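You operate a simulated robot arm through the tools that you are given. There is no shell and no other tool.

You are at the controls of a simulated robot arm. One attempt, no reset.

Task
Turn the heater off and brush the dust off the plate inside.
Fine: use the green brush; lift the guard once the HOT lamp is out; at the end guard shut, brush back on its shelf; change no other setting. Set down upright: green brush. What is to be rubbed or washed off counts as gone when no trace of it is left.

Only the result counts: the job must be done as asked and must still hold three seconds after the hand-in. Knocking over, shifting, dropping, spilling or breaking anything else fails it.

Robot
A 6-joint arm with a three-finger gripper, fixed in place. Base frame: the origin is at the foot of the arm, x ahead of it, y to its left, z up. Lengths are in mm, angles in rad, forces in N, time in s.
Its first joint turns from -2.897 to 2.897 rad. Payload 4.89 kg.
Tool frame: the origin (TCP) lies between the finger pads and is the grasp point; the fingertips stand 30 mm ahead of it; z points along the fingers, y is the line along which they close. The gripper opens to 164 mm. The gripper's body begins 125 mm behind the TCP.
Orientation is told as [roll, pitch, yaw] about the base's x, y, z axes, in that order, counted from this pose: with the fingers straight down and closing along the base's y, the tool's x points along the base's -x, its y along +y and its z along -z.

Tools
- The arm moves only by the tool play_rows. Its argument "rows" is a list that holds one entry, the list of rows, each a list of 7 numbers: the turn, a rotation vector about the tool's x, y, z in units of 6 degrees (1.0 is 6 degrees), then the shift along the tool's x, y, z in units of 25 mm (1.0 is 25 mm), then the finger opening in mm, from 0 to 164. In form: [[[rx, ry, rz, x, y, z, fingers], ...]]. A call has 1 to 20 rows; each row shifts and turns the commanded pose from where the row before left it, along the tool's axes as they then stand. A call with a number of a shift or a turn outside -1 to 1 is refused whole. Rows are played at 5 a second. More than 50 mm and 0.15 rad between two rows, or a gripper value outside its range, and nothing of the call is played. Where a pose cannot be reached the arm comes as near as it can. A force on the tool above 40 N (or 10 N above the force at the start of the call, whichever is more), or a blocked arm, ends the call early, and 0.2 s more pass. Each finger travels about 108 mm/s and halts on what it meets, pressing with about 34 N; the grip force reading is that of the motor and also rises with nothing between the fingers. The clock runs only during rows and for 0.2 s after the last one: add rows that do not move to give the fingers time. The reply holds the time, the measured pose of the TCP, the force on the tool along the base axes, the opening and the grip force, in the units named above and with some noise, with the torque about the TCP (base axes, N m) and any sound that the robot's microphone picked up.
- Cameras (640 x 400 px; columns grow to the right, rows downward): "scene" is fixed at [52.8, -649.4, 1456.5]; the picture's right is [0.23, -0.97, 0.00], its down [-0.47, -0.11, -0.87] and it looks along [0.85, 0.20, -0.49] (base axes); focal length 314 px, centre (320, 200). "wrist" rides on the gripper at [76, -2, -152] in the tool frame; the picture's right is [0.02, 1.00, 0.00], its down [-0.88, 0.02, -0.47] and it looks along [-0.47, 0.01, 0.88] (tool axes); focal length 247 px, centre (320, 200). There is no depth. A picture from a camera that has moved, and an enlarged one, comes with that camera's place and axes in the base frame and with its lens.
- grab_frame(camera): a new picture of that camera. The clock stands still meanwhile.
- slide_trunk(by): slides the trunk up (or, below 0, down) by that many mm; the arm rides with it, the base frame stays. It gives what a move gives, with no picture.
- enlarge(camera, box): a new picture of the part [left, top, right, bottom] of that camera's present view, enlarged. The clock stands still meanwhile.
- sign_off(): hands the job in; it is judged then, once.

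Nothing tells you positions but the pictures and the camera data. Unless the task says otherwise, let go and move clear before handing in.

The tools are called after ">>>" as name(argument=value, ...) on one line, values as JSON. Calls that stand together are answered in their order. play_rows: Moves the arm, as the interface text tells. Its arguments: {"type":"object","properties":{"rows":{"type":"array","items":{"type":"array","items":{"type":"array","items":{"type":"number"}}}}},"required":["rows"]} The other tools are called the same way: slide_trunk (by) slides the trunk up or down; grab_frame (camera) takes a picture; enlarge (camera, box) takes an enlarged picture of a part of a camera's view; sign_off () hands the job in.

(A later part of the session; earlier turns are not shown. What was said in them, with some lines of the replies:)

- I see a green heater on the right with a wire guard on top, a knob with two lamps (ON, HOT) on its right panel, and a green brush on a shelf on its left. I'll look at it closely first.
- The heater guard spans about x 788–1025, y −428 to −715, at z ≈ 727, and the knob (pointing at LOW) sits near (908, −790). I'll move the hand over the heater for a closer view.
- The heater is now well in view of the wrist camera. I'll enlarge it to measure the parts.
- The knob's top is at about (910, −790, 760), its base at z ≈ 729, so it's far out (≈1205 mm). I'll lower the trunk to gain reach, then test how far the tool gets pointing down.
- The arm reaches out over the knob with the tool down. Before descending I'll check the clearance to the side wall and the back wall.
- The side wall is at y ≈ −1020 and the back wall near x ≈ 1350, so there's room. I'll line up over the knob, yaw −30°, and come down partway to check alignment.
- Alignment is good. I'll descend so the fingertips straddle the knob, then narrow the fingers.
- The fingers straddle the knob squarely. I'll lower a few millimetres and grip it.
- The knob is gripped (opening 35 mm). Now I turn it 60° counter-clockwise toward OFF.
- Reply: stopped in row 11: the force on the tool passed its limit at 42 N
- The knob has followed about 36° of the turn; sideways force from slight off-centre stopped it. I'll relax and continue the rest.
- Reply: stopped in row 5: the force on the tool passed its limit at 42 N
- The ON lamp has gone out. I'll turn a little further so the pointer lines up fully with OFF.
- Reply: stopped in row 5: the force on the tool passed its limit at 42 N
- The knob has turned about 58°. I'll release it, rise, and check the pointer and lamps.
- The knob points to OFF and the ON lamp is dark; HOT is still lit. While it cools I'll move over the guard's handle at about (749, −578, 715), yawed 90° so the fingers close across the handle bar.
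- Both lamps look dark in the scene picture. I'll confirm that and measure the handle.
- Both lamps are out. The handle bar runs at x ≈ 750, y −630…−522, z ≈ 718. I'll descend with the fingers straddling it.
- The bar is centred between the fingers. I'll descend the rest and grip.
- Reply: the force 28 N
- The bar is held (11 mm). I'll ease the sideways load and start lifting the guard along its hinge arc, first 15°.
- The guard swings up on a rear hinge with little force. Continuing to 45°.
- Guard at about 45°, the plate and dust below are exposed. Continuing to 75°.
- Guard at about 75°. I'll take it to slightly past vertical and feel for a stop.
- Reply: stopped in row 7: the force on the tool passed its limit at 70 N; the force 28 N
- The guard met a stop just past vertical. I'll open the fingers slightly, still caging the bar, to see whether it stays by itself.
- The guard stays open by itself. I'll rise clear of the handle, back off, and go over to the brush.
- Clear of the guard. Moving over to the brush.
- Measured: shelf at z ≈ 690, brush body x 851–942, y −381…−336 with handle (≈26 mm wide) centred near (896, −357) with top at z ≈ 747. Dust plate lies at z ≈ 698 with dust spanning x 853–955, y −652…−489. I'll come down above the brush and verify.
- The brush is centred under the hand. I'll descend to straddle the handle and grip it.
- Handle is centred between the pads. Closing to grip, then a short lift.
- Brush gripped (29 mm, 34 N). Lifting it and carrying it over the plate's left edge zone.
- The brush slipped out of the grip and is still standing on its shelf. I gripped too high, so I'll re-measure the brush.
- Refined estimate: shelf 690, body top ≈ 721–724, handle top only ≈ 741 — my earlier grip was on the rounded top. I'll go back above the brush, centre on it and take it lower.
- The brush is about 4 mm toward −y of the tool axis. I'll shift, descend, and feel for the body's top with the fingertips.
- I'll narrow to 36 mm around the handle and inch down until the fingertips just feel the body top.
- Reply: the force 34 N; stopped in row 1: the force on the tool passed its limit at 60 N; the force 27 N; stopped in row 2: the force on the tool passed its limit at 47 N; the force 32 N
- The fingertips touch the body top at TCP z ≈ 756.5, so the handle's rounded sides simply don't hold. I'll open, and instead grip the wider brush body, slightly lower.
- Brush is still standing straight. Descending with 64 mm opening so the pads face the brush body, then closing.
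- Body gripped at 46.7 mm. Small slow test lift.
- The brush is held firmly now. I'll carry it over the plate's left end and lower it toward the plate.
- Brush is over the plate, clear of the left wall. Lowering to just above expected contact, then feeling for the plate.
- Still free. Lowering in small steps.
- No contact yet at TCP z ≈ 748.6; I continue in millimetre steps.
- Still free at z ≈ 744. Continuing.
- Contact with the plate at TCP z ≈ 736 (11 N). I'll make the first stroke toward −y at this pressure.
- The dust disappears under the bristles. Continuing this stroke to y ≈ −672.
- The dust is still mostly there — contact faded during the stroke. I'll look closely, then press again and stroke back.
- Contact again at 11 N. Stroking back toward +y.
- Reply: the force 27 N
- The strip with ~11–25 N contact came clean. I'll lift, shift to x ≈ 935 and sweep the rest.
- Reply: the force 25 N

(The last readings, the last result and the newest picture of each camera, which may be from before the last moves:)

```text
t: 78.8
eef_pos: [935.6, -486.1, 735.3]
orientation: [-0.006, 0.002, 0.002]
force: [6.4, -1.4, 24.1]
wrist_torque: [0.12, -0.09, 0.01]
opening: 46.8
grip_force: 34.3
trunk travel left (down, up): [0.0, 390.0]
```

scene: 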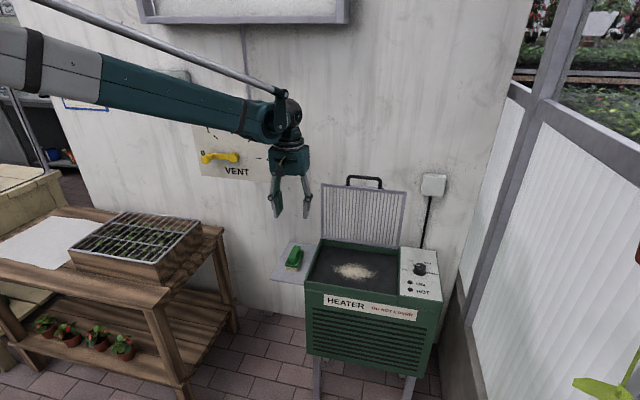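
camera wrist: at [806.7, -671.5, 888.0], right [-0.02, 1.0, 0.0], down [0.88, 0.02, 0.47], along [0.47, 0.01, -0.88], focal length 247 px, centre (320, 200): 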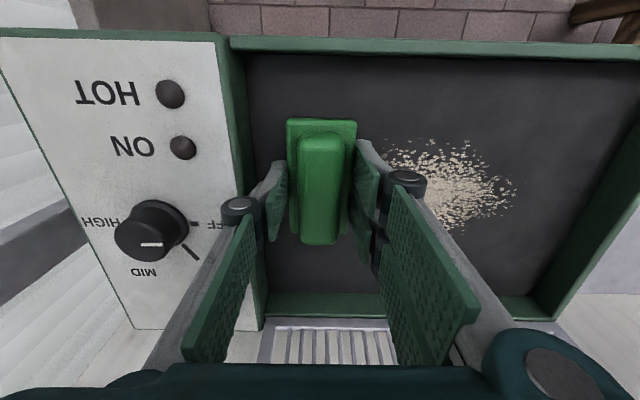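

Pressing with 24 N. Stroke toward −y along x ≈ 935.

>>> play_rows(rows=[[[0, 0, 0, 0, -0.41, 0.002, 30], [0, 0, 0, 0, -0.41, 0.002, 30], [0, 0, 0, 0, -0.41, 0.002, 30], [0, 0, 0, 0, -0.41, 0.002, 30], [0, 0, 0, 0, -0.41, 0.002, 30], [0, 0, 0, 0, -0.41, 0.002, 30], [0, 0, 0, 0, -0.41, 0.002, 30], [0, 0, 0, 0, -0.41, 0.002, 30], [0, 0, 0, 0, -0.41, 0.002, 30], [0, 0, 0, 0, -0.41, 0.002, 30], [0, 0, 0, 0, -0.41, 0.002, 30], [0, 0, 0, 0, -0.41, 0.002, 30], [0, 0, 0, 0, -0.41, 0.002, 30], [0, 0, 0, 0, -0.41, 0.002, 30], [0, 0, 0, 0, -0.41, 0.002, 30], [0, 0, 0, 0, -0.41, 0.002, 30], [0, 0, 0, 0, -0.41, 0.002, 30], [0, 0, 0, 0, -0.41, 0.002, 30], [0, 0, 0, 0, 0, 0, 30]]])

>>> enlarge(camera="scene", box=[315, 245, 390, 295])

```text
t: 82.8
eef_pos: [934.9, -668.0, 733.6]
orientation: [-0.004, 0.001, 0.0]
force: [-0.8, 10.6, 29.9]
wrist_torque: [0.4, 0.05, 0.02]
opening: 46.7
grip_force: 33.7
trunk travel left (down, up): [0.0, 390.0]
```

```text
8.00 times, centred on (352, 270) of scene
camera zoom: at [52.8, -649.4, 1456.5], right [0.23, -0.97, 0.0], down [-0.47, -0.11, -0.87], along [0.85, 0.2, -0.49], focal length 2514 px, centre (60, -360)
```

zoom: 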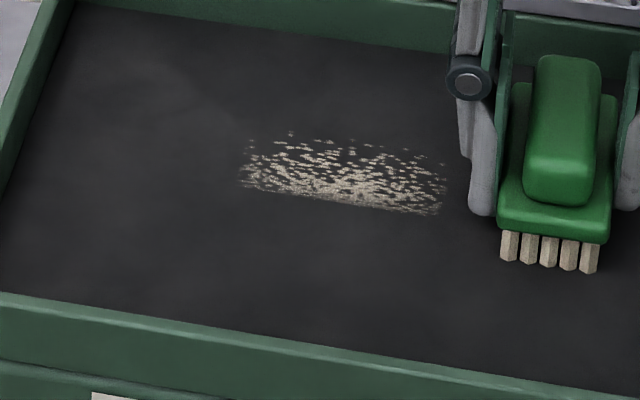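

The dust got thinner; as with the first strip it takes a second pass. Stroking back.

>>> play_rows(rows=[[[0, 0, 0, 0, 0.41, -0.02, 30], [0, 0, 0, 0, 0.41, -0.002, 30], [0, 0, 0, 0, 0.41, -0.002, 30], [0, 0, 0, 0, 0.41, -0.002, 30], [0, 0, 0, 0, 0.41, -0.002, 30], [0, 0, 0, 0, 0.41, -0.002, 30], [0, 0, 0, 0, 0.41, -0.002, 30], [0, 0, 0, 0, 0.41, -0.002, 30], [0, 0, 0, 0, 0.41, -0.002, 30], [0, 0, 0, 0, 0.41, -0.002, 30], [0, 0, 0, 0, 0.41, -0.002, 30], [0, 0, 0, 0, 0.41, -0.002, 30], [0, 0, 0, 0, 0.41, -0.002, 30], [0, 0, 0, 0, 0.41, -0.002, 30], [0, 0, 0, 0, 0.41, -0.002, 30], [0, 0, 0, 0, 0.41, -0.002, 30], [0, 0, 0, 0, 0.41, -0.002, 30], [0, 0, 0, 0, 0.41, -0.002, 30], [0, 0, 0, 0, 0, 0, 30]]])

>>> enlarge(camera="scene", box=[315, 245, 390, 295])

>>> grab_frame(camera="wrist")

```text
t: 86.8
eef_pos: [935.5, -484.9, 733.9]
orientation: [-0.004, 0.001, 0.0]
force: [0.4, 1.1, 4.0]
wrist_torque: [0.12, -0.01, 0.04]
opening: 47.0
grip_force: 34.5
trunk travel left (down, up): [0.0, 390.0]
```

```text
8.00 times, centred on (352, 270) of scene
camera zoom: at [52.8, -649.4, 1456.5], right [0.23, -0.97, 0.0], down [-0.47, -0.11, -0.87], along [0.85, 0.2, -0.49], focal length 2514 px, centre (60, -360)
```

zoom: 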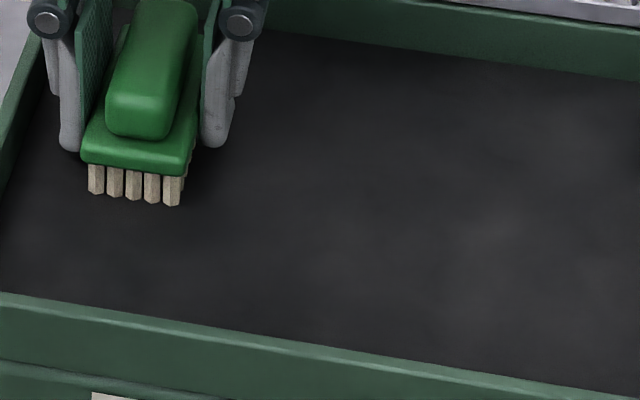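

```text
taken
camera wrist: at [859.7, -486.9, 886.1], right [-0.02, 1.0, 0.0], down [0.88, 0.02, 0.47], along [0.47, 0.01, -0.88], focal length 247 px, centre (320, 200)
```

wrist: 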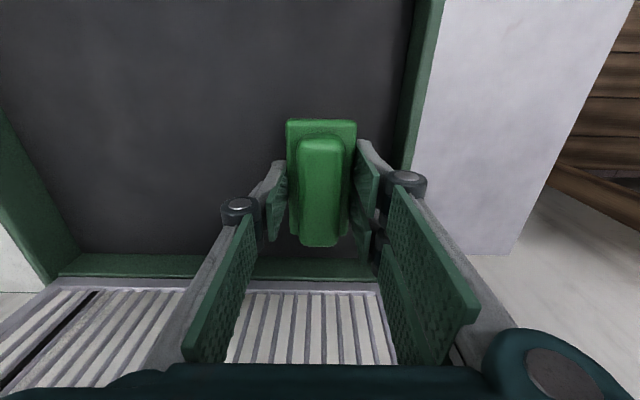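

The plate looks clean. I'll lift the brush and inspect the whole plate closely.

>>> play_rows(rows=[[[0, 0, 0, 0, 0, -0.5, 30], [0, 0, 0, 0, 0, -0.8, 30], [0, 0, 0, 0, 0, -0.8, 30], [0, 0, 0, 0, 0, -0.8, 30], [0, 0, 0, 0.5, 0.3, -0.8, 30], [0, 0, 0, 0.5, 0.3, 0, 30], [0, 0, 0, 0, 0, 0, 30]]])

>>> enlarge(camera="scene", box=[305, 240, 405, 300])

>>> grab_frame(camera="wrist")

>>> enlarge(camera="scene", box=[325, 250, 385, 290])

```text
t: 88.4
eef_pos: [911.3, -468.8, 825.8]
orientation: [-0.003, 0.004, 0.0]
force: [-0.3, 0.5, -1.9]
wrist_torque: [0.0, 0.02, 0.02]
opening: 46.8
grip_force: 33.8
trunk travel left (down, up): [0.0, 390.0]
```

```text
6.40 times, centred on (355, 270) of scene
camera zoom: at [52.8, -649.4, 1456.5], right [0.23, -0.97, 0.0], down [-0.47, -0.11, -0.87], along [0.85, 0.2, -0.49], focal length 2011 px, centre (96, -248)
```

zoom: 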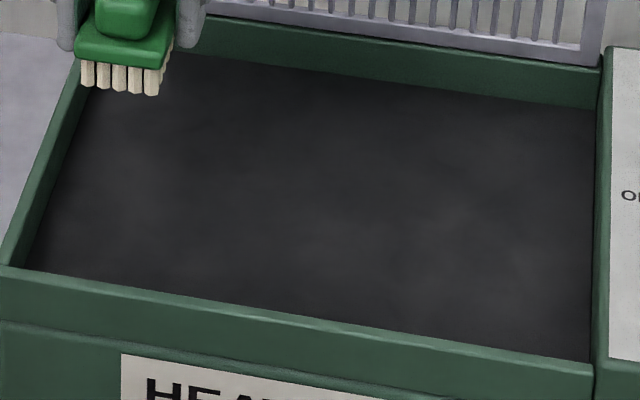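

```text
taken
camera wrist: at [835.2, -471.5, 979.3], right [-0.02, 1.0, 0.0], down [0.88, 0.02, 0.47], along [0.47, 0.01, -0.88], focal length 247 px, centre (320, 200)
```

wrist: 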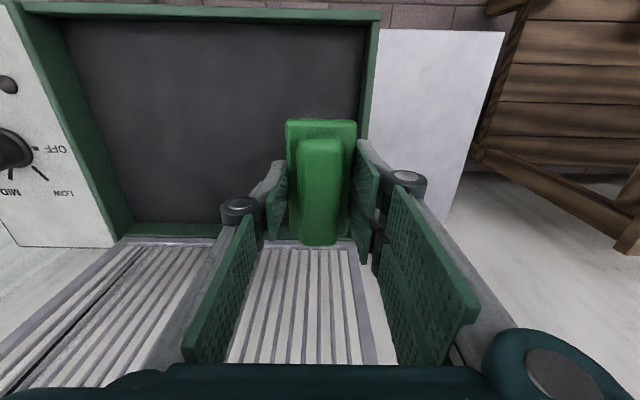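

```text
10.00 times, centred on (355, 270) of scene
camera zoom: at [52.8, -649.4, 1456.5], right [0.23, -0.97, 0.0], down [-0.47, -0.11, -0.87], along [0.85, 0.2, -0.49], focal length 3142 px, centre (-30, -500)
```

zoom: 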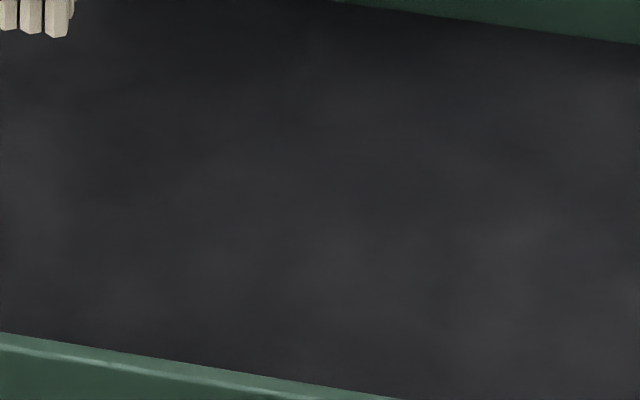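

>>> enlarge(camera="wrist", box=[90, 50, 300, 210])

>>> enlarge(camera="scene", box=[318, 255, 358, 285])

>>> enlarge(camera="scene", box=[352, 255, 392, 285])

```text
2.50 times, centred on (195, 130) of wrist
camera zoom: at [835.2, -471.5, 979.3], right [-0.02, 1.0, 0.0], down [0.88, 0.02, 0.47], along [0.47, 0.01, -0.88], focal length 617 px, centre (632, 375)
```

zoom: 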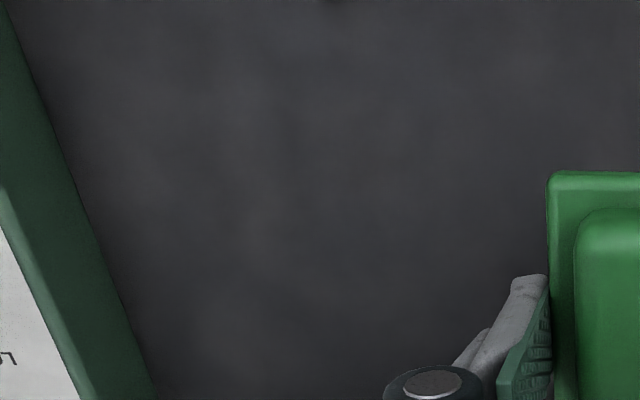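

```text
13.33 times, centred on (338, 270) of scene
camera zoom: at [52.8, -649.4, 1456.5], right [0.23, -0.97, 0.0], down [-0.47, -0.11, -0.87], along [0.85, 0.2, -0.49], focal length 4189 px, centre (80, -733)
```

zoom: 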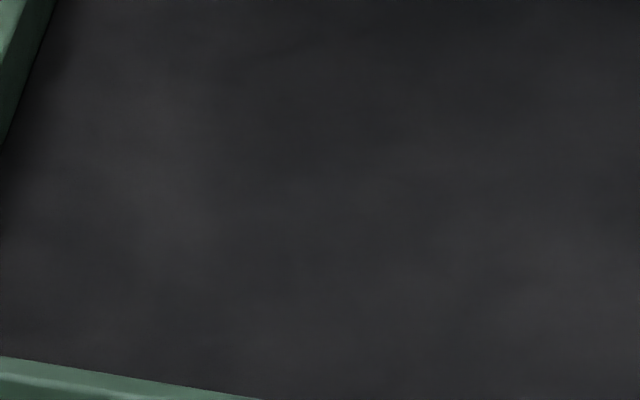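

```text
13.33 times, centred on (372, 270) of scene
camera zoom: at [52.8, -649.4, 1456.5], right [0.23, -0.97, 0.0], down [-0.47, -0.11, -0.87], along [0.85, 0.2, -0.49], focal length 4189 px, centre (-373, -733)
```

zoom: 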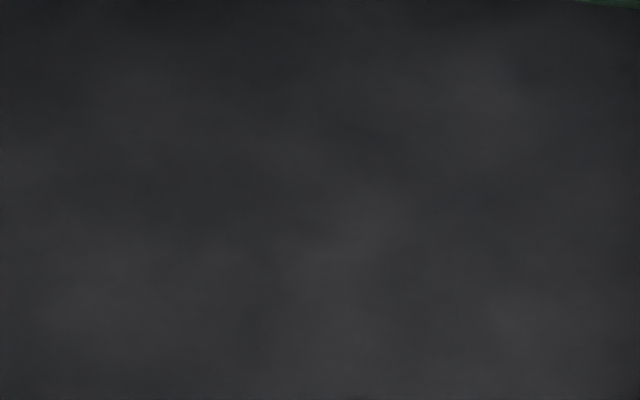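

No specks remain anywhere. For safety (the first strip's first pass was light) I'll add one more firm back-and-forth pass on the nearer strip.

>>> play_rows(rows=[[[0, 0, 0, 0.6, -0.33, 0, 30], [0, 0, 0, 0.6, -0.33, 0, 30], [0, 0, 0, 0, 0, 0.8, 30], [0, 0, 0, 0, 0, 0.8, 30], [0, 0, 0, 0, 0, 0.8, 30], [0, 0, 0, 0, 0, 0.7, 30], [0, 0, 0, 0, 0, 0.3, 30], [0, 0, 0, 0, 0, 0.1, 30], [0, 0, 0, 0, 0, 0, 30]]])

```text
t: 90.4
eef_pos: [880.5, -488.6, 740.2]
orientation: [-0.003, 0.005, -0.001]
force: [-0.6, 1.0, -0.1]
wrist_torque: [-0.01, -0.03, -0.02]
opening: 46.8
grip_force: 33.8
trunk travel left (down, up): [0.0, 390.0]
```

>>> play_rows(rows=[[[0, 0, 0, 0, 0, 0.06, 30], [0, 0, 0, 0, 0, 0.06, 30], [0, 0, 0, 0, 0, 0.06, 30], [0, 0, 0, 0, 0, 0.04, 30], [0, 0, 0, 0, 0, 0, 30]]])

```text
t: 91.6
eef_pos: [879.2, -486.8, 734.8]
orientation: [-0.003, 0.001, 0.0]
force: [2.6, -0.8, 7.1]
wrist_torque: [0.09, -0.08, -0.05]
opening: 46.8
grip_force: 34.6
trunk travel left (down, up): [0.0, 390.0]
```

>>> play_rows(rows=[[[0, 0, 0, 0, 0, 0.04, 30], [0, 0, 0, 0, -0.41, 0.002, 30], [0, 0, 0, 0, -0.41, 0.002, 30], [0, 0, 0, 0, -0.41, 0.002, 30], [0, 0, 0, 0, -0.41, 0.002, 30], [0, 0, 0, 0, -0.41, 0.002, 30], [0, 0, 0, 0, -0.41, 0.002, 30], [0, 0, 0, 0, -0.41, 0.002, 30], [0, 0, 0, 0, -0.41, 0.002, 30], [0, 0, 0, 0, -0.41, 0.002, 30], [0, 0, 0, 0, -0.41, 0.002, 30], [0, 0, 0, 0, -0.41, 0.002, 30], [0, 0, 0, 0, -0.41, 0.002, 30], [0, 0, 0, 0, -0.41, 0.002, 30], [0, 0, 0, 0, -0.41, 0.002, 30], [0, 0, 0, 0, -0.41, 0.002, 30], [0, 0, 0, 0, -0.41, 0.002, 30], [0, 0, 0, 0, -0.41, 0.002, 30], [0, 0, 0, 0, 0, 0, 30]]])

```text
t: 95.6
eef_pos: [879.6, -659.5, 732.9]
orientation: [-0.003, 0.002, 0.0]
force: [-0.1, 7.6, 29.4]
wrist_torque: [0.31, 0.03, 0.0]
opening: 46.9
grip_force: 34.4
trunk travel left (down, up): [0.0, 390.0]
```

>>> play_rows(rows=[[[0, 0, 0, 0, 0.41, -0.02, 30], [0, 0, 0, 0, 0.41, 0, 30], [0, 0, 0, 0, 0.41, 0, 30], [0, 0, 0, 0, 0.41, 0, 30], [0, 0, 0, 0, 0.41, 0, 30], [0, 0, 0, 0, 0.41, 0, 30], [0, 0, 0, 0, 0.41, 0, 30], [0, 0, 0, 0, 0.41, 0, 30], [0, 0, 0, 0, 0.41, 0, 30], [0, 0, 0, 0, 0.41, 0, 30], [0, 0, 0, 0, 0.41, 0, 30], [0, 0, 0, 0, 0.41, 0, 30], [0, 0, 0, 0, 0.41, 0, 30], [0, 0, 0, 0, 0.41, 0, 30], [0, 0, 0, 0, 0.41, 0, 30], [0, 0, 0, 0, 0.41, 0, 30], [0, 0, 0, 0, 0.41, 0, 30], [0, 0, 0, 0, 0, 0, 30]]])

>>> enlarge(camera="scene", box=[305, 235, 405, 300])

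```text
t: 99.4
eef_pos: [879.4, -487.1, 733.0]
orientation: [-0.005, 0.002, 0.0]
force: [0.6, -7.9, 32.4]
wrist_torque: [-0.19, 0.01, 0.0]
opening: 46.5
grip_force: 34.0
trunk travel left (down, up): [0.0, 390.0]
```

```text
6.15 times, centred on (355, 268) of scene
camera zoom: at [52.8, -649.4, 1456.5], right [0.23, -0.97, 0.0], down [-0.47, -0.11, -0.87], along [0.85, 0.2, -0.49], focal length 1934 px, centre (105, -215)
```

zoom: 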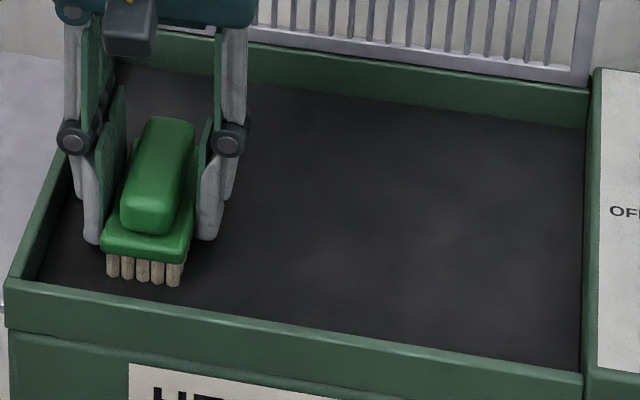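

Plate clean. Now I lift the brush out and carry it back above its shelf spot (896, −360).

>>> play_rows(rows=[[[0, 0, 0, 0, 0, -0.5, 30], [0, 0, 0, 0, 0, -0.7, 30], [0, 0, 0, 0, 0, -0.7, 30], [0, 0, 0, 0, 0, -0.7, 30], [0, 0, 0, 0, 0, -0.6, 30], [0, 0, 0, -0.11, 0.7, 0, 30], [0, 0, 0, -0.11, 0.7, 0, 30], [0, 0, 0, -0.11, 0.7, 0, 30], [0, 0, 0, -0.11, 0.7, 0, 30], [0, 0, 0, -0.11, 0.7, 0, 30], [0, 0, 0, -0.11, 0.7, 0, 30], [0, 0, 0, 0, 0.7, 0, 30], [0, 0, 0, 0, 0.2, 0, 30], [0, 0, 0, 0, 0, 0, 30]]])

>>> grab_frame(camera="wrist")

>>> enlarge(camera="scene", box=[250, 190, 410, 300])

```text
t: 102.4
eef_pos: [896.4, -358.5, 810.4]
orientation: [-0.004, 0.004, 0.002]
force: [-0.8, 0.3, -1.2]
wrist_torque: [0.01, 0.0, 0.0]
opening: 46.6
grip_force: 33.9
trunk travel left (down, up): [0.0, 390.0]
```

```text
taken
camera wrist: at [821.5, -360.8, 962.6], right [-0.02, 1.0, 0.0], down [0.88, 0.02, 0.47], along [0.47, 0.01, -0.88], focal length 247 px, centre (320, 200)
```

wrist: 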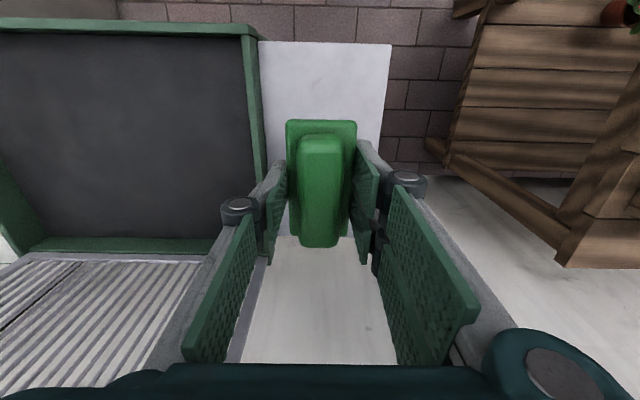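

```text
3.64 times, centred on (330, 245) of scene
camera zoom: at [52.8, -649.4, 1456.5], right [0.23, -0.97, 0.0], down [-0.47, -0.11, -0.87], along [0.85, 0.2, -0.49], focal length 1142 px, centre (284, 36)
```

zoom: 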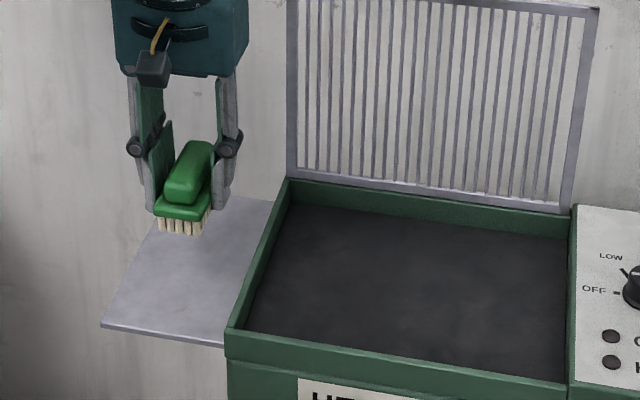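

Brush is level above the shelf. Lowering toward the shelf.

>>> play_rows(rows=[[[0, 0, 0, 0, 0, 0.7, 30], [0, 0, 0, 0, 0, 0.7, 30], [0, 0, 0, 0, 0, 0.7, 30], [0, 0, 0, 0, 0, 0.4, 30], [0, 0, 0, 0, 0, 0.1, 30], [0, 0, 0, 0, 0, 0.06, 30], [0, 0, 0, 0, 0, 0, 30]]])

>>> play_rows(rows=[[[0, 0, 0, 0, 0, 0.05, 30], [0, 0, 0, 0, 0, 0.05, 30], [0, 0, 0, 0, 0, 0, 30]]])

```text
t: 104.0
eef_pos: [897.4, -359.3, 743.7]
orientation: [-0.003, 0.004, 0.001]
force: [0.1, -0.4, -0.6]
wrist_torque: [-0.02, 0.01, -0.01]
opening: 46.7
grip_force: 33.9
trunk travel left (down, up): [0.0, 390.0]
```

```text
t: 104.8
eef_pos: [897.2, -359.2, 741.3]
orientation: [-0.003, 0.003, 0.0]
force: [0.1, -0.4, -0.9]
wrist_torque: [-0.01, 0.0, -0.02]
opening: 46.9
grip_force: 33.9
trunk travel left (down, up): [0.0, 390.0]
```

>>> play_rows(rows=[[[0, 0, 0, 0, 0, 0.05, 30], [0, 0, 0, 0, 0, 0.04, 30], [0, 0, 0, 0, 0, 0, 30]]])

```text
t: 105.6
eef_pos: [897.5, -360.6, 739.3]
orientation: [-0.002, 0.004, 0.002]
force: [0.4, 0.8, -1.3]
wrist_torque: [-0.01, 0.0, 0.03]
opening: 46.8
grip_force: 34.0
trunk travel left (down, up): [0.0, 390.0]
```

Not touching yet at 739.3; millimetre steps on.

>>> play_rows(rows=[[[0, 0, 0, 0, 0, 0.04, 30], [0, 0, 0, 0, 0, 0.03, 30], [0, 0, 0, 0, 0, 0, 30]]])

```text
t: 106.4
eef_pos: [896.3, -359.1, 737.9]
orientation: [-0.003, 0.003, 0.0]
force: [-0.1, 0.3, -0.9]
wrist_torque: [0.03, -0.03, -0.02]
opening: 46.7
grip_force: 34.1
trunk travel left (down, up): [0.0, 390.0]
```

>>> play_rows(rows=[[[0, 0, 0, 0, 0, 0.03, 30], [0, 0, 0, 0, 0, 0.03, 30], [0, 0, 0, 0, 0, 0, 30]]])

>>> enlarge(camera="scene", box=[270, 225, 330, 285])

```text
t: 107.2
eef_pos: [896.4, -360.1, 736.2]
orientation: [-0.004, 0.002, 0.0]
force: [1.6, 0.2, 6.9]
wrist_torque: [0.18, -0.18, -0.03]
opening: 46.9
grip_force: 34.0
trunk travel left (down, up): [0.0, 390.0]
```

```text
6.67 times, centred on (300, 255) of scene
camera zoom: at [52.8, -649.4, 1456.5], right [0.23, -0.97, 0.0], down [-0.47, -0.11, -0.87], along [0.85, 0.2, -0.49], focal length 2095 px, centre (453, -167)
```

zoom: 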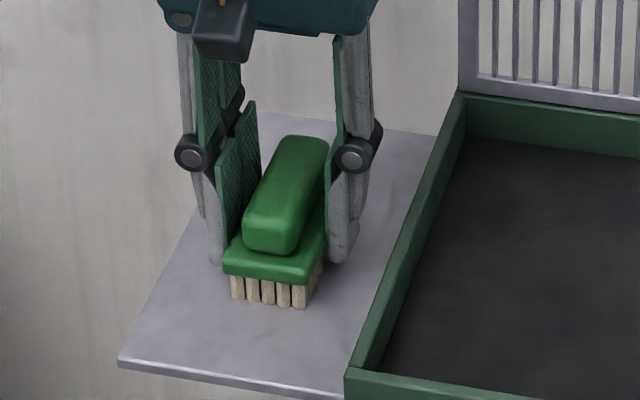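

The brush touches the shelf (7 N). Releasing and rising straight up.

>>> play_rows(rows=[[[0, 0, 0, 0, 0, 0, 50], [0, 0, 0, 0, 0, 0, 58], [0, 0, 0, 0, 0, 0, 66], [0, 0, 0, 0, 0, 0, 66], [0, 0, 0, 0, 0, -0.4, 66], [0, 0, 0, 0, 0, -0.8, 66], [0, 0, 0, 0, 0, -0.9, 66], [0, 0, 0, 0, 0, -0.9, 66], [0, 0, 0, 0, 0, -0.9, 66], [0, 0, 0, 0, 0, 0, 66]]])

>>> enlarge(camera="scene", box=[260, 215, 340, 290])

>>> grab_frame(camera="wrist")

```text
t: 109.4
eef_pos: [897.1, -358.3, 833.2]
orientation: [-0.003, 0.004, 0.0]
force: [0.6, -0.3, 0.7]
wrist_torque: [0.05, 0.0, 0.01]
opening: 66.1
grip_force: 0.0
trunk travel left (down, up): [0.0, 390.0]
```

```text
5.33 times, centred on (300, 252) of scene
camera zoom: at [52.8, -649.4, 1456.5], right [0.23, -0.97, 0.0], down [-0.47, -0.11, -0.87], along [0.85, 0.2, -0.49], focal length 1676 px, centre (427, -80)
```

zoom: 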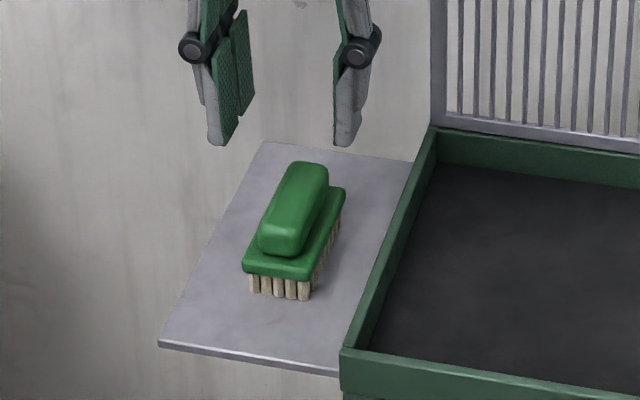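

```text
taken
camera wrist: at [821.8, -360.6, 986.4], right [-0.02, 1.0, 0.0], down [0.88, 0.02, 0.47], along [0.47, 0.01, -0.88], focal length 247 px, centre (320, 200)
```

wrist: 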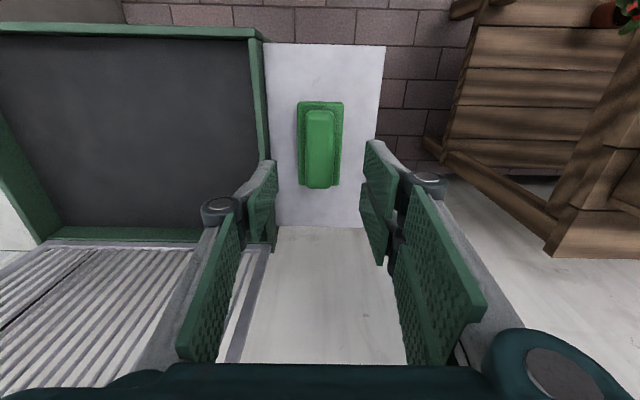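

The brush stands upright on its shelf. Now I go back above the guard's handle with the 90° yaw to close it.

>>> play_rows(rows=[[[0, 0, -1, 0, 0, -0.62, 60], [0, 0, -1, 0, 0, -0.62, 60], [0, 0, -1, 0, 0, -0.62, 60], [0, 0, -1, 0, 0, -0.62, 60], [0, 0, -1, 0, 0, -0.62, 60], [0, 0, -1, 0, 0, -0.62, 60], [0, 0, -1, 0, 0, -0.62, 60], [0, 0, -1, 0, 0, -0.62, 60], [0, 0, -1, 0, 0, -0.62, 60], [0, 0, -1, 0, 0, -0.62, 60], [0, 0, -1, 0, 0, -0.62, 60], [0, 0, -1, 0, 0, -0.62, 60], [0, 0, -1, 0, 0, -0.62, 50], [0, 0, -1, 0, 0, -0.62, 40], [0, 0, -1, 0, 0, -0.62, 40], [0, 0, 0, 0, 0, 0, 40]]])

>>> play_rows(rows=[[[0, 0, 0, 0.96, -0.5, 0, 40], [0, 0, 0, 0.96, -0.6, 0, 40], [0, 0, 0, 0.96, -0.6, 0, 40], [0, 0, 0, 0.96, -0.6, 0, 40], [0, 0, 0, 0.96, -0.6, 0, 40], [0, 0, 0, 0.96, -0.6, 0, 40], [0, 0, 0, 0.96, -0.6, 0, 40], [0, 0, 0, 0.96, -0.6, 0, 40], [0, 0, 0, 0.96, -0.5, 0, 40], [0, 0, 0, 0, -0.2, 0, 40], [0, 0, 0, 0, 0, 0, 40]]])

>>> grab_frame(camera="wrist")

>>> enlarge(camera="scene", box=[290, 110, 450, 260])

```text
t: 112.8
eef_pos: [898.1, -359.4, 1066.4]
orientation: [0.003, 0.003, 1.572]
force: [0.9, -0.5, -0.3]
wrist_torque: [0.01, 0.0, 0.01]
opening: 40.0
grip_force: 0.0
trunk travel left (down, up): [0.0, 390.0]
```

```text
t: 115.2
eef_pos: [1034.5, -575.9, 1066.1]
orientation: [0.002, 0.003, 1.569]
force: [-0.2, -0.9, -0.3]
wrist_torque: [0.02, 0.03, 0.0]
opening: 40.1
grip_force: 0.1
trunk travel left (down, up): [0.0, 390.0]
```

```text
taken
camera wrist: at [1036.3, -650.8, 1218.5], right [-1.0, -0.02, 0.0], down [-0.02, 0.88, 0.47], along [-0.01, 0.47, -0.88], focal length 247 px, centre (320, 200)
```

wrist: 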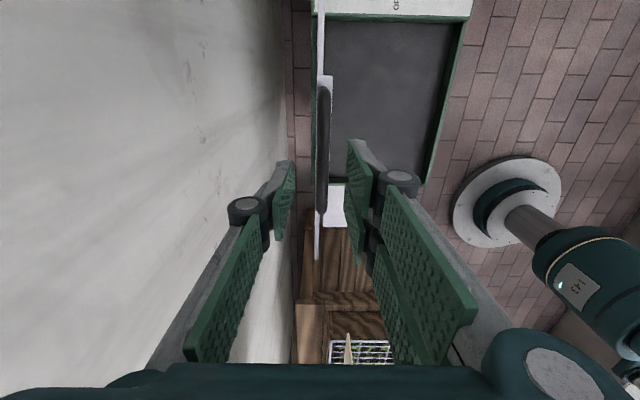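

```text
2.67 times, centred on (370, 185) of scene
camera zoom: at [52.8, -649.4, 1456.5], right [0.23, -0.97, 0.0], down [-0.47, -0.11, -0.87], along [0.85, 0.2, -0.49], focal length 838 px, centre (187, 240)
```

zoom: 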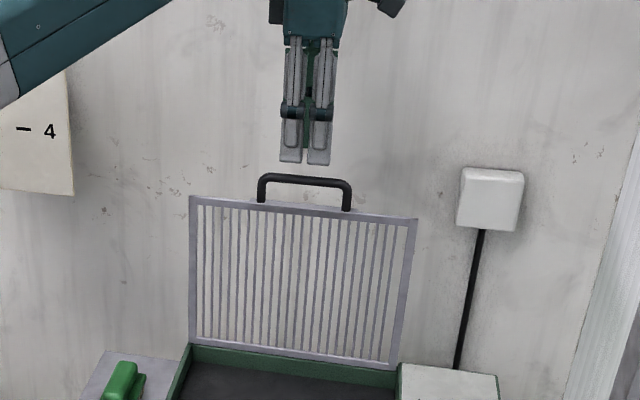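

The bar sits nicely between the fingers. Descending over it and gripping.

>>> play_rows(rows=[[[0, 0, 0, 0, 0.06, 0.6, 40], [0, 0, 0, 0, 0, 0.6, 40], [0, 0, 0, 0, 0, 0.6, 40], [0, 0, 0, 0, 0, 0.62, 40], [0, 0, 0, 0, 0, 0, 40]]])

>>> enlarge(camera="wrist", box=[240, 60, 400, 270])

>>> enlarge(camera="scene", box=[330, 150, 410, 220])

```text
t: 116.4
eef_pos: [1032.1, -575.0, 1005.2]
orientation: [0.001, 0.005, 1.57]
force: [-0.2, 0.8, -0.4]
wrist_torque: [0.0, 0.0, -0.01]
opening: 40.2
grip_force: 0.1
trunk travel left (down, up): [0.0, 390.0]
```

```text
1.90 times, centred on (320, 165) of wrist
camera zoom: at [1034.1, -651.3, 1158.2], right [-1.0, -0.02, 0.0], down [-0.02, 0.88, 0.47], along [-0.01, 0.47, -0.88], focal length 470 px, centre (320, 267)
```

zoom: 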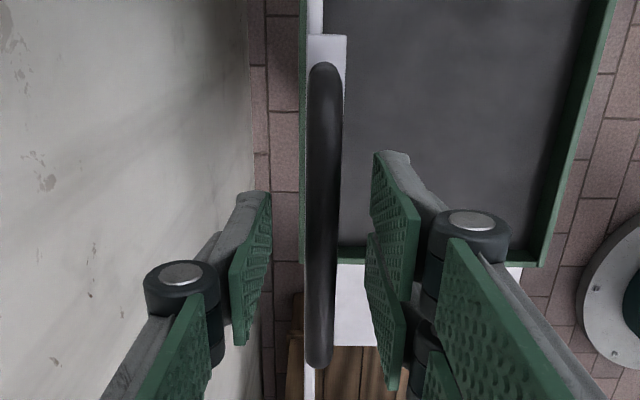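

```text
5.71 times, centred on (370, 185) of scene
camera zoom: at [52.8, -649.4, 1456.5], right [0.23, -0.97, 0.0], down [-0.47, -0.11, -0.87], along [0.85, 0.2, -0.49], focal length 1795 px, centre (34, 286)
```

zoom: 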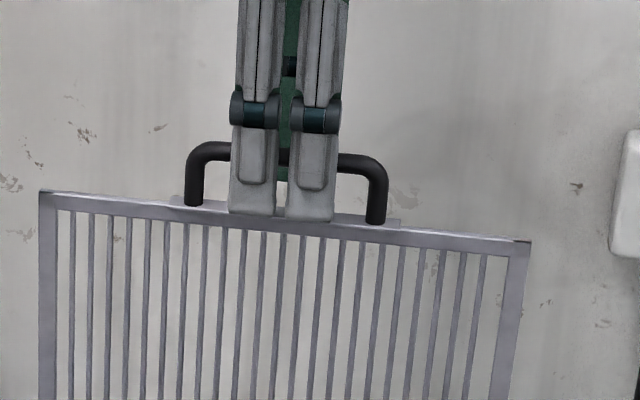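

The fingers straddle the bar. Gripping it.

>>> play_rows(rows=[[[0, 0, 0, 0, 0, 0, 20], [0, 0, 0, 0, 0, 0, 6], [0, 0, 0, 0, 0, 0, 6], [0, 0, 0, 0, 0, 0, 6]]])

```text
t: 117.4
eef_pos: [1031.3, -575.9, 1006.4]
orientation: [0.004, 0.004, 1.572]
force: [-14.1, 5.6, -9.0]
wrist_torque: [0.1, 0.05, -0.08]
opening: 10.2
grip_force: 45.2
trunk travel left (down, up): [0.0, 390.0]
```

Bar gripped. Swinging the guard down along the arc, first to about 60°.

>>> play_rows(rows=[[[0, 0, 0, 0, 0.287, 0, 6], [0, 0, 0, 0, 0.572, 0.015, 6], [0, 0, 0, 0, 0.57, 0.045, 6], [0, 0, 0, 0, 0.567, 0.075, 6], [0, 0, 0, 0, 0.562, 0.104, 6], [0, 0, 0, 0, 0.556, 0.133, 6], [0, 0, 0, 0, 0.548, 0.162, 6], [0, 0, 0, 0, 0.539, 0.191, 6], [0, 0, 0, 0, 0.528, 0.219, 6], [0, 0, 0, 0, 0.516, 0.246, 6], [0, 0, 0, 0, 0.502, 0.273, 6], [0, 0, 0, 0, 0, 0, 6]]])

>>> grab_frame(camera="wrist")

>>> enlarge(camera="scene", box=[280, 150, 440, 300])

```text
t: 120.0
eef_pos: [887.0, -574.0, 968.6]
orientation: [0.004, 0.004, 1.57]
force: [9.8, -1.6, -15.9]
wrist_torque: [-0.41, -0.09, 0.7]
opening: 10.6
grip_force: 45.1
trunk travel left (down, up): [0.0, 390.0]
```

```text
taken
camera wrist: at [890.7, -651.3, 1121.4], right [-1.0, -0.02, 0.0], down [-0.02, 0.88, 0.47], along [-0.01, 0.47, -0.88], focal length 247 px, centre (320, 200)
```

wrist: 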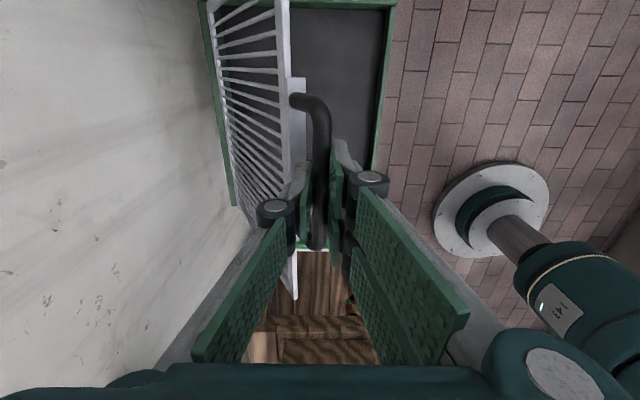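

```text
2.67 times, centred on (360, 225) of scene
camera zoom: at [52.8, -649.4, 1456.5], right [0.23, -0.97, 0.0], down [-0.47, -0.11, -0.87], along [0.85, 0.2, -0.49], focal length 838 px, centre (213, 133)
```

zoom: 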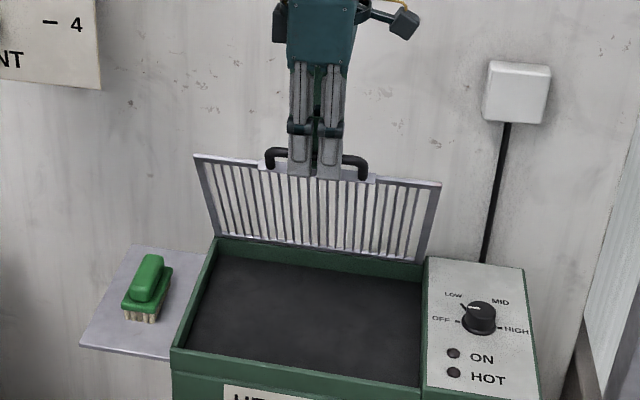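

Going well. Continuing from 60° to 15°.

>>> play_rows(rows=[[[0, 0, 0, 0, 0.488, 0.299, 6], [0, 0, 0, 0, 0.471, 0.324, 6], [0, 0, 0, 0, 0.454, 0.348, 6], [0, 0, 0, 0, 0.435, 0.371, 6], [0, 0, 0, 0, 0.415, 0.394, 6], [0, 0, 0, 0, 0.394, 0.415, 6], [0, 0, 0, 0, 0.371, 0.435, 6], [0, 0, 0, 0, 0.348, 0.454, 6], [0, 0, 0, 0, 0.324, 0.471, 6], [0, 0, 0, 0, 0.299, 0.488, 6], [0, 0, 0, 0, 0.273, 0.502, 6], [0, 0, 0, 0, 0.246, 0.516, 6], [0, 0, 0, 0, 0.219, 0.528, 6], [0, 0, 0, 0, 0.191, 0.539, 6], [0, 0, 0, 0, 0.162, 0.548, 6], [0, 0, 0, 0, 0, 0, 6]]])

>>> enlarge(camera="scene", box=[280, 180, 440, 310])

```text
t: 123.4
eef_pos: [759.8, -574.5, 803.7]
orientation: [0.004, 0.002, 1.572]
force: [5.6, 21.0, -2.1]
wrist_torque: [0.85, -0.02, 1.27]
opening: 10.9
grip_force: 44.8
trunk travel left (down, up): [0.0, 390.0]
```

```text
3.08 times, centred on (360, 245) of scene
camera zoom: at [52.8, -649.4, 1456.5], right [0.23, -0.97, 0.0], down [-0.47, -0.11, -0.87], along [0.85, 0.2, -0.49], focal length 967 px, centre (197, 62)
```

zoom: 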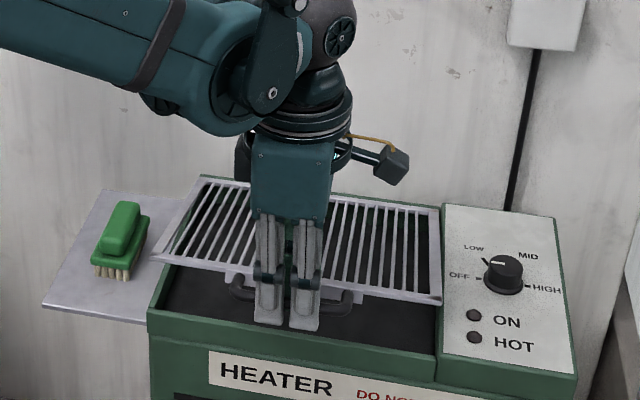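

Almost down. Lowering the last 15°.

>>> play_rows(rows=[[[0, 0, 0, -0.04, 0.133, 0.556, 6], [0, 0, 0, 0, 0.104, 0.562, 6], [0, 0, 0, 0, 0.075, 0.567, 6], [0, 0, 0, 0, 0.045, 0.57, 6], [0, 0, 0, 0, 0.008, 0.3, 6], [0, 0, 0, 0, 0.008, 0.2, 6], [0, 0, 0, 0, 0, 0, 6]]])

>>> enlarge(camera="scene", box=[280, 220, 440, 320])

```text
t: 125.0
eef_pos: [749.8, -575.3, 734.3]
orientation: [0.004, 0.006, 1.57]
force: [25.3, -4.3, 0.2]
wrist_torque: [-0.21, -0.3, 1.23]
opening: 10.7
grip_force: 45.2
trunk travel left (down, up): [0.0, 390.0]
```

```text
4.00 times, centred on (360, 270) of scene
camera zoom: at [52.8, -649.4, 1456.5], right [0.23, -0.97, 0.0], down [-0.47, -0.11, -0.87], along [0.85, 0.2, -0.49], focal length 1257 px, centre (160, -80)
```

zoom: 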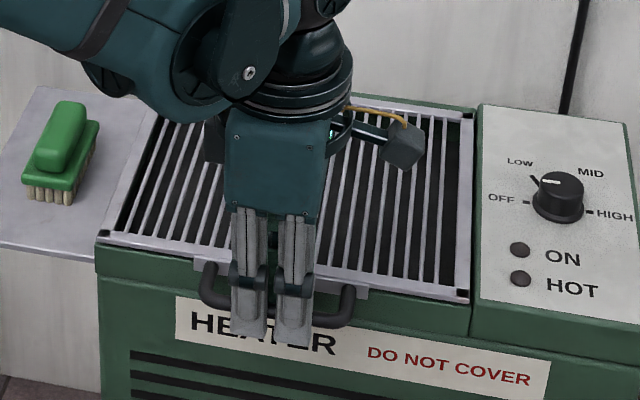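

The guard looks nearly shut. I'll ease the pull and inch down until it rests firmly.

>>> play_rows(rows=[[[0, 0, 0, 0, -0.06, 0.04, 6], [0, 0, 0, 0, 0, 0.04, 6], [0, 0, 0, 0, 0, 0, 6]]])

```text
t: 125.8
eef_pos: [751.0, -575.2, 734.1]
orientation: [0.004, 0.004, 1.573]
force: [-0.3, -5.3, -1.1]
wrist_torque: [-0.1, 0.05, 1.42]
opening: 11.0
grip_force: 44.8
trunk travel left (down, up): [0.0, 390.0]
```

>>> play_rows(rows=[[[0, 0, 0, 0, 0, 0.05, 6], [0, 0, 0, 0, 0, 0.05, 6], [0, 0, 0, 0, 0, 0, 6]]])

>>> enlarge(camera="scene", box=[280, 230, 420, 310])

```text
t: 126.6
eef_pos: [750.3, -575.9, 732.4]
orientation: [0.005, 0.005, 1.57]
force: [-14.0, -5.7, 2.9]
wrist_torque: [-0.07, 0.21, 1.5]
opening: 10.8
grip_force: 45.1
trunk travel left (down, up): [0.0, 390.0]
```

```text
4.57 times, centred on (350, 270) of scene
camera zoom: at [52.8, -649.4, 1456.5], right [0.23, -0.97, 0.0], down [-0.47, -0.11, -0.87], along [0.85, 0.2, -0.49], focal length 1436 px, centre (183, -120)
```

zoom: 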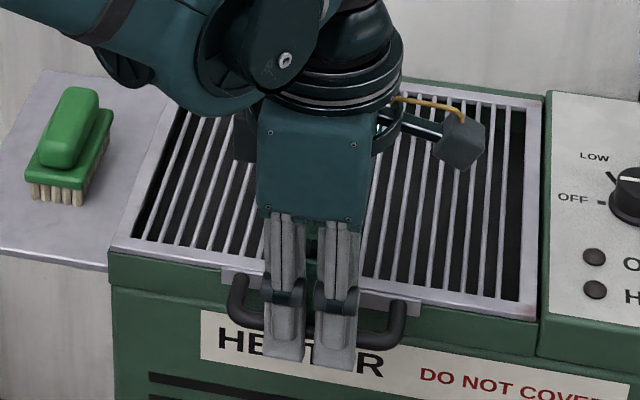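

>>> play_rows(rows=[[[0, 0, 0, 0, 0.03, 0.05, 6], [0, 0, 0, 0, 0, 0.05, 6], [0, 0, 0, 0, 0, 0, 6]]])

```text
t: 127.4
eef_pos: [750.7, -574.6, 731.4]
orientation: [0.0, 0.008, 1.572]
force: [-3.6, -1.3, 24.2]
wrist_torque: [0.76, 0.08, 1.41]
opening: 10.8
grip_force: 44.8
trunk travel left (down, up): [0.0, 390.0]
stopped in row 3: the force on the tool passed its limit at 41 N (the readings are from after the stop); the commanded pose is now the measured one
```

The guard is seated (24 N reaction). Releasing the bar and rising straight up.

>>> play_rows(rows=[[[0, 0, 0, 0, 0, 0, 20], [0, 0, 0, 0, 0, 0, 32], [0, 0, 0, 0, 0, 0, 32], [0, 0, 0, 0, 0, 0, 32], [0, 0, 0, 0, 0, -0.3, 32], [0, 0, 0, 0, 0, -0.6, 32], [0, 0, 0, 0, 0, -0.8, 32], [0, 0, 0, 0, 0, -0.8, 32], [0, 0, 0, 0, 0, -0.8, 32], [0, 0, 0, 0, 0, -0.8, 32], [0, 0, 0, 0, 0, 0, 32]]])

>>> enlarge(camera="scene", box=[270, 210, 450, 320])

>>> grab_frame(camera="wrist")

```text
t: 129.8
eef_pos: [751.5, -575.2, 831.9]
orientation: [0.001, 0.005, 1.57]
force: [0.5, -0.1, 0.3]
wrist_torque: [-0.02, -0.01, -0.01]
opening: 32.1
grip_force: 0.1
trunk travel left (down, up): [0.0, 390.0]
```

```text
3.56 times, centred on (360, 265) of scene
camera zoom: at [52.8, -649.4, 1456.5], right [0.23, -0.97, 0.0], down [-0.47, -0.11, -0.87], along [0.85, 0.2, -0.49], focal length 1117 px, centre (178, -31)
```

zoom: 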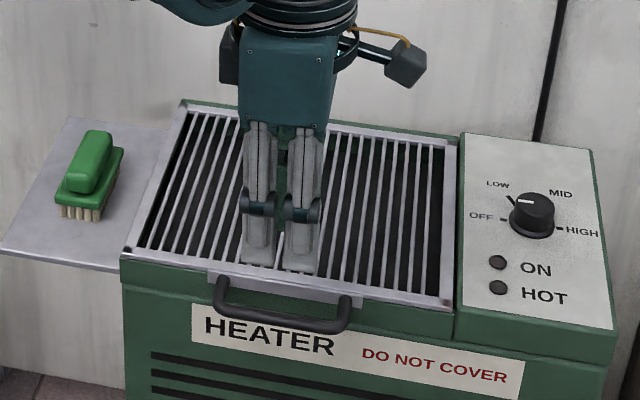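

```text
taken
camera wrist: at [753.4, -651.3, 985.3], right [-1.0, -0.02, 0.0], down [-0.02, 0.88, 0.47], along [-0.01, 0.47, -0.88], focal length 247 px, centre (320, 200)
```

wrist: 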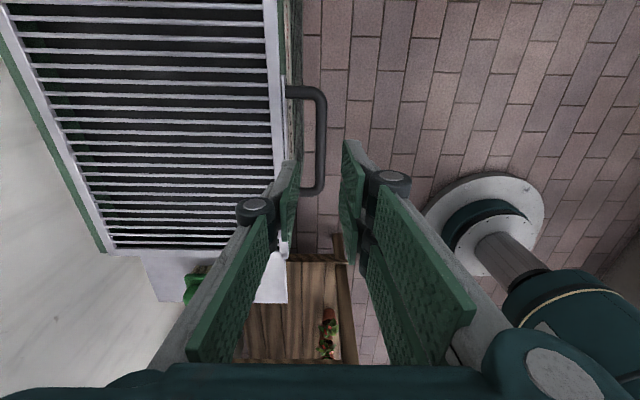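

The guard is released and appears shut. I'll move well clear and check the final state.

>>> play_rows(rows=[[[0, 0, 0, 0, 0, -1, 40], [0, 0, 0, 0, 0, -1, 40], [0, 0, 0, 0, 0, -1, 40], [0, 0, 0, 0, 0, -1, 40], [0, 0, 0, 0, 0.5, -1, 40], [0, 0, 0, 0, 0.8, -1, 40], [0, 0, 0, 0, 0.8, -1, 40], [0, 0, 0, 0, 0.8, -1, 40], [0, 0, 0, 0, 0.8, 0, 40], [0, 0, 0, 0, 0.8, 0, 40], [0, 0, 0, 0, 0.8, 0, 40], [0, 0, 0, 0, 0, 0, 40]]])

>>> grab_frame(camera="scene")

>>> enlarge(camera="scene", box=[260, 220, 460, 345])

>>> grab_frame(camera="wrist")

```text
t: 132.4
eef_pos: [619.0, -572.8, 1032.7]
orientation: [0.001, 0.006, 1.572]
force: [-0.2, 0.0, 0.3]
wrist_torque: [-0.02, 0.02, 0.0]
opening: 39.9
grip_force: 0.1
trunk travel left (down, up): [0.0, 390.0]
```

```text
taken
```

scene: 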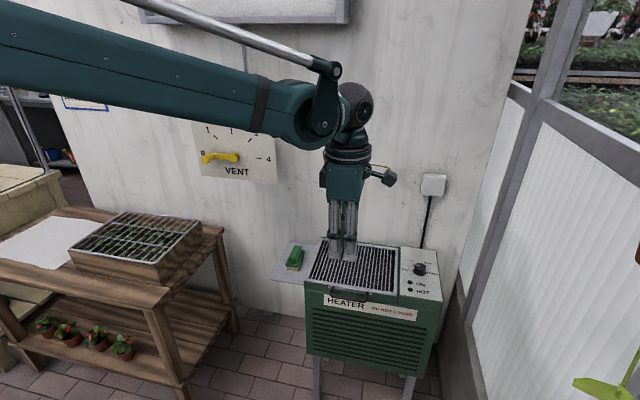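

```text
3.20 times, centred on (360, 282) of scene
camera zoom: at [52.8, -649.4, 1456.5], right [0.23, -0.97, 0.0], down [-0.47, -0.11, -0.87], along [0.85, 0.2, -0.49], focal length 1005 px, centre (192, -64)
```

zoom: 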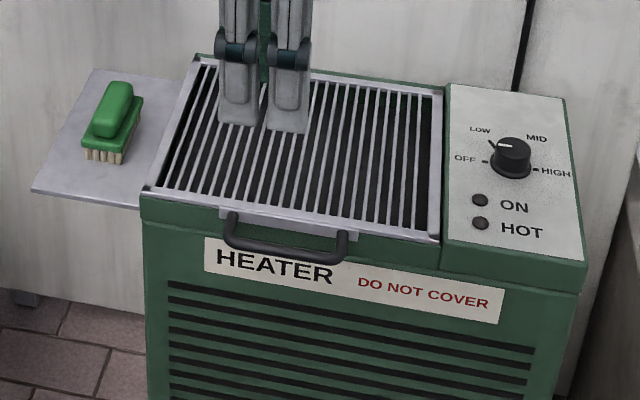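

```text
taken
camera wrist: at [621.8, -649.0, 1184.5], right [-1.0, -0.02, 0.0], down [-0.02, 0.88, 0.47], along [-0.01, 0.47, -0.88], focal length 247 px, centre (320, 200)
```

wrist: 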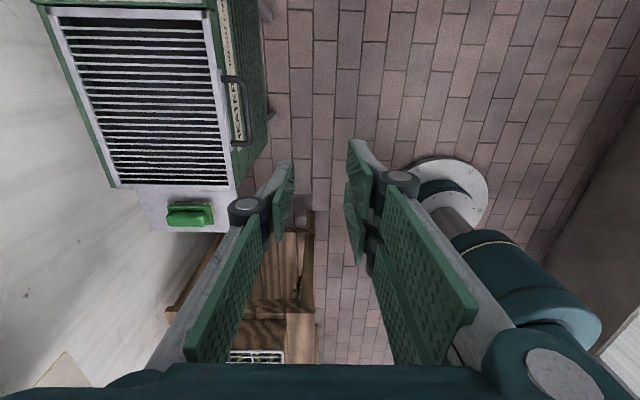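

Guard is flush as at the start, brush back, lamps dark. A last close look at the knob's pointer and the brush.

>>> enlarge(camera="scene", box=[395, 250, 445, 300])

>>> enlarge(camera="scene", box=[265, 235, 335, 290])

>>> enlarge(camera="scene", box=[300, 235, 410, 310])

```text
8.00 times, centred on (420, 275) of scene
camera zoom: at [52.8, -649.4, 1456.5], right [0.23, -0.97, 0.0], down [-0.47, -0.11, -0.87], along [0.85, 0.2, -0.49], focal length 2514 px, centre (-480, -400)
```

zoom: 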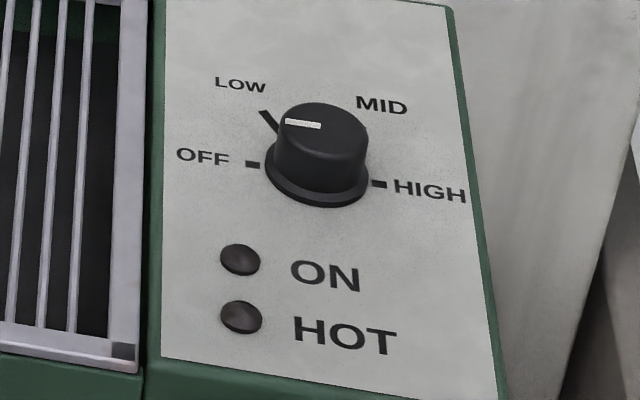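

```text
7.27 times, centred on (300, 262) of scene
camera zoom: at [52.8, -649.4, 1456.5], right [0.23, -0.97, 0.0], down [-0.47, -0.11, -0.87], along [0.85, 0.2, -0.49], focal length 2285 px, centre (466, -254)
```

zoom: 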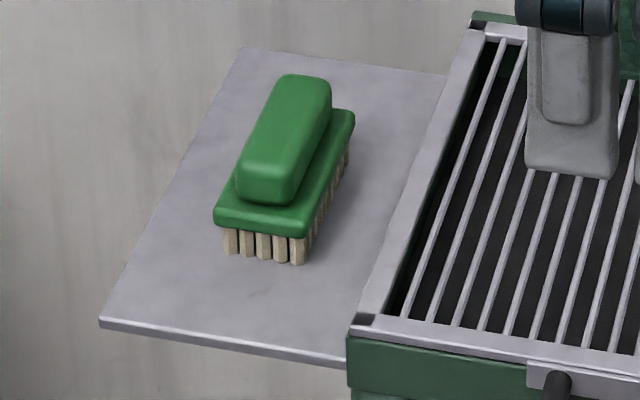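

```text
5.33 times, centred on (355, 272) of scene
camera zoom: at [52.8, -649.4, 1456.5], right [0.23, -0.97, 0.0], down [-0.47, -0.11, -0.87], along [0.85, 0.2, -0.49], focal length 1676 px, centre (133, -187)
```

zoom: 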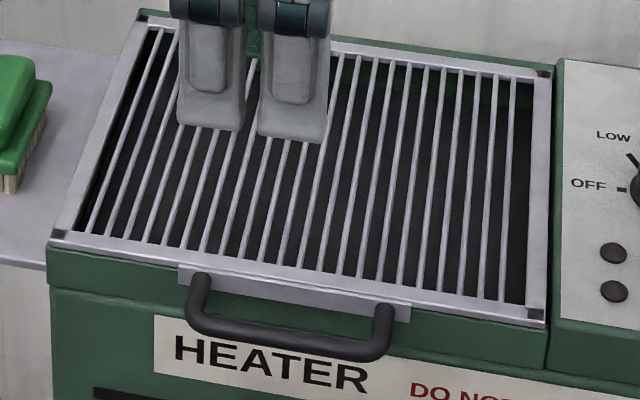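

Everything checks out: the knob points to OFF with both lamps dark. The plate was clean in the pictures before I shut the guard, which now sits flush. The brush stands upright on its shelf and the arm is clear, so I'm handing in.

>>> sign_off()

```text
The job is handed in.
```

The heater is off and the dust is brushed off the plate inside. I've handed the job in, but I haven't seen the verdict.

- **Heater:** the knob went from LOW to OFF. The ON lamp went dark straight away, and I lifted the guard only after the HOT lamp was out too.
- **Plate:** I brushed the plate with the green brush. In close-up pictures before I shut the guard, no dust was visible.
- **Guard:** it is shut and sits where it did at the start.
- **Brush:** it stands upright on its shelf, within a few millimetres of its original spot. My first grip slipped off the handle, but the brush stayed standing on the shelf and I picked it up by its body instead.
- **Other settings:** I didn't touch any, and the arm is clear of the heater.
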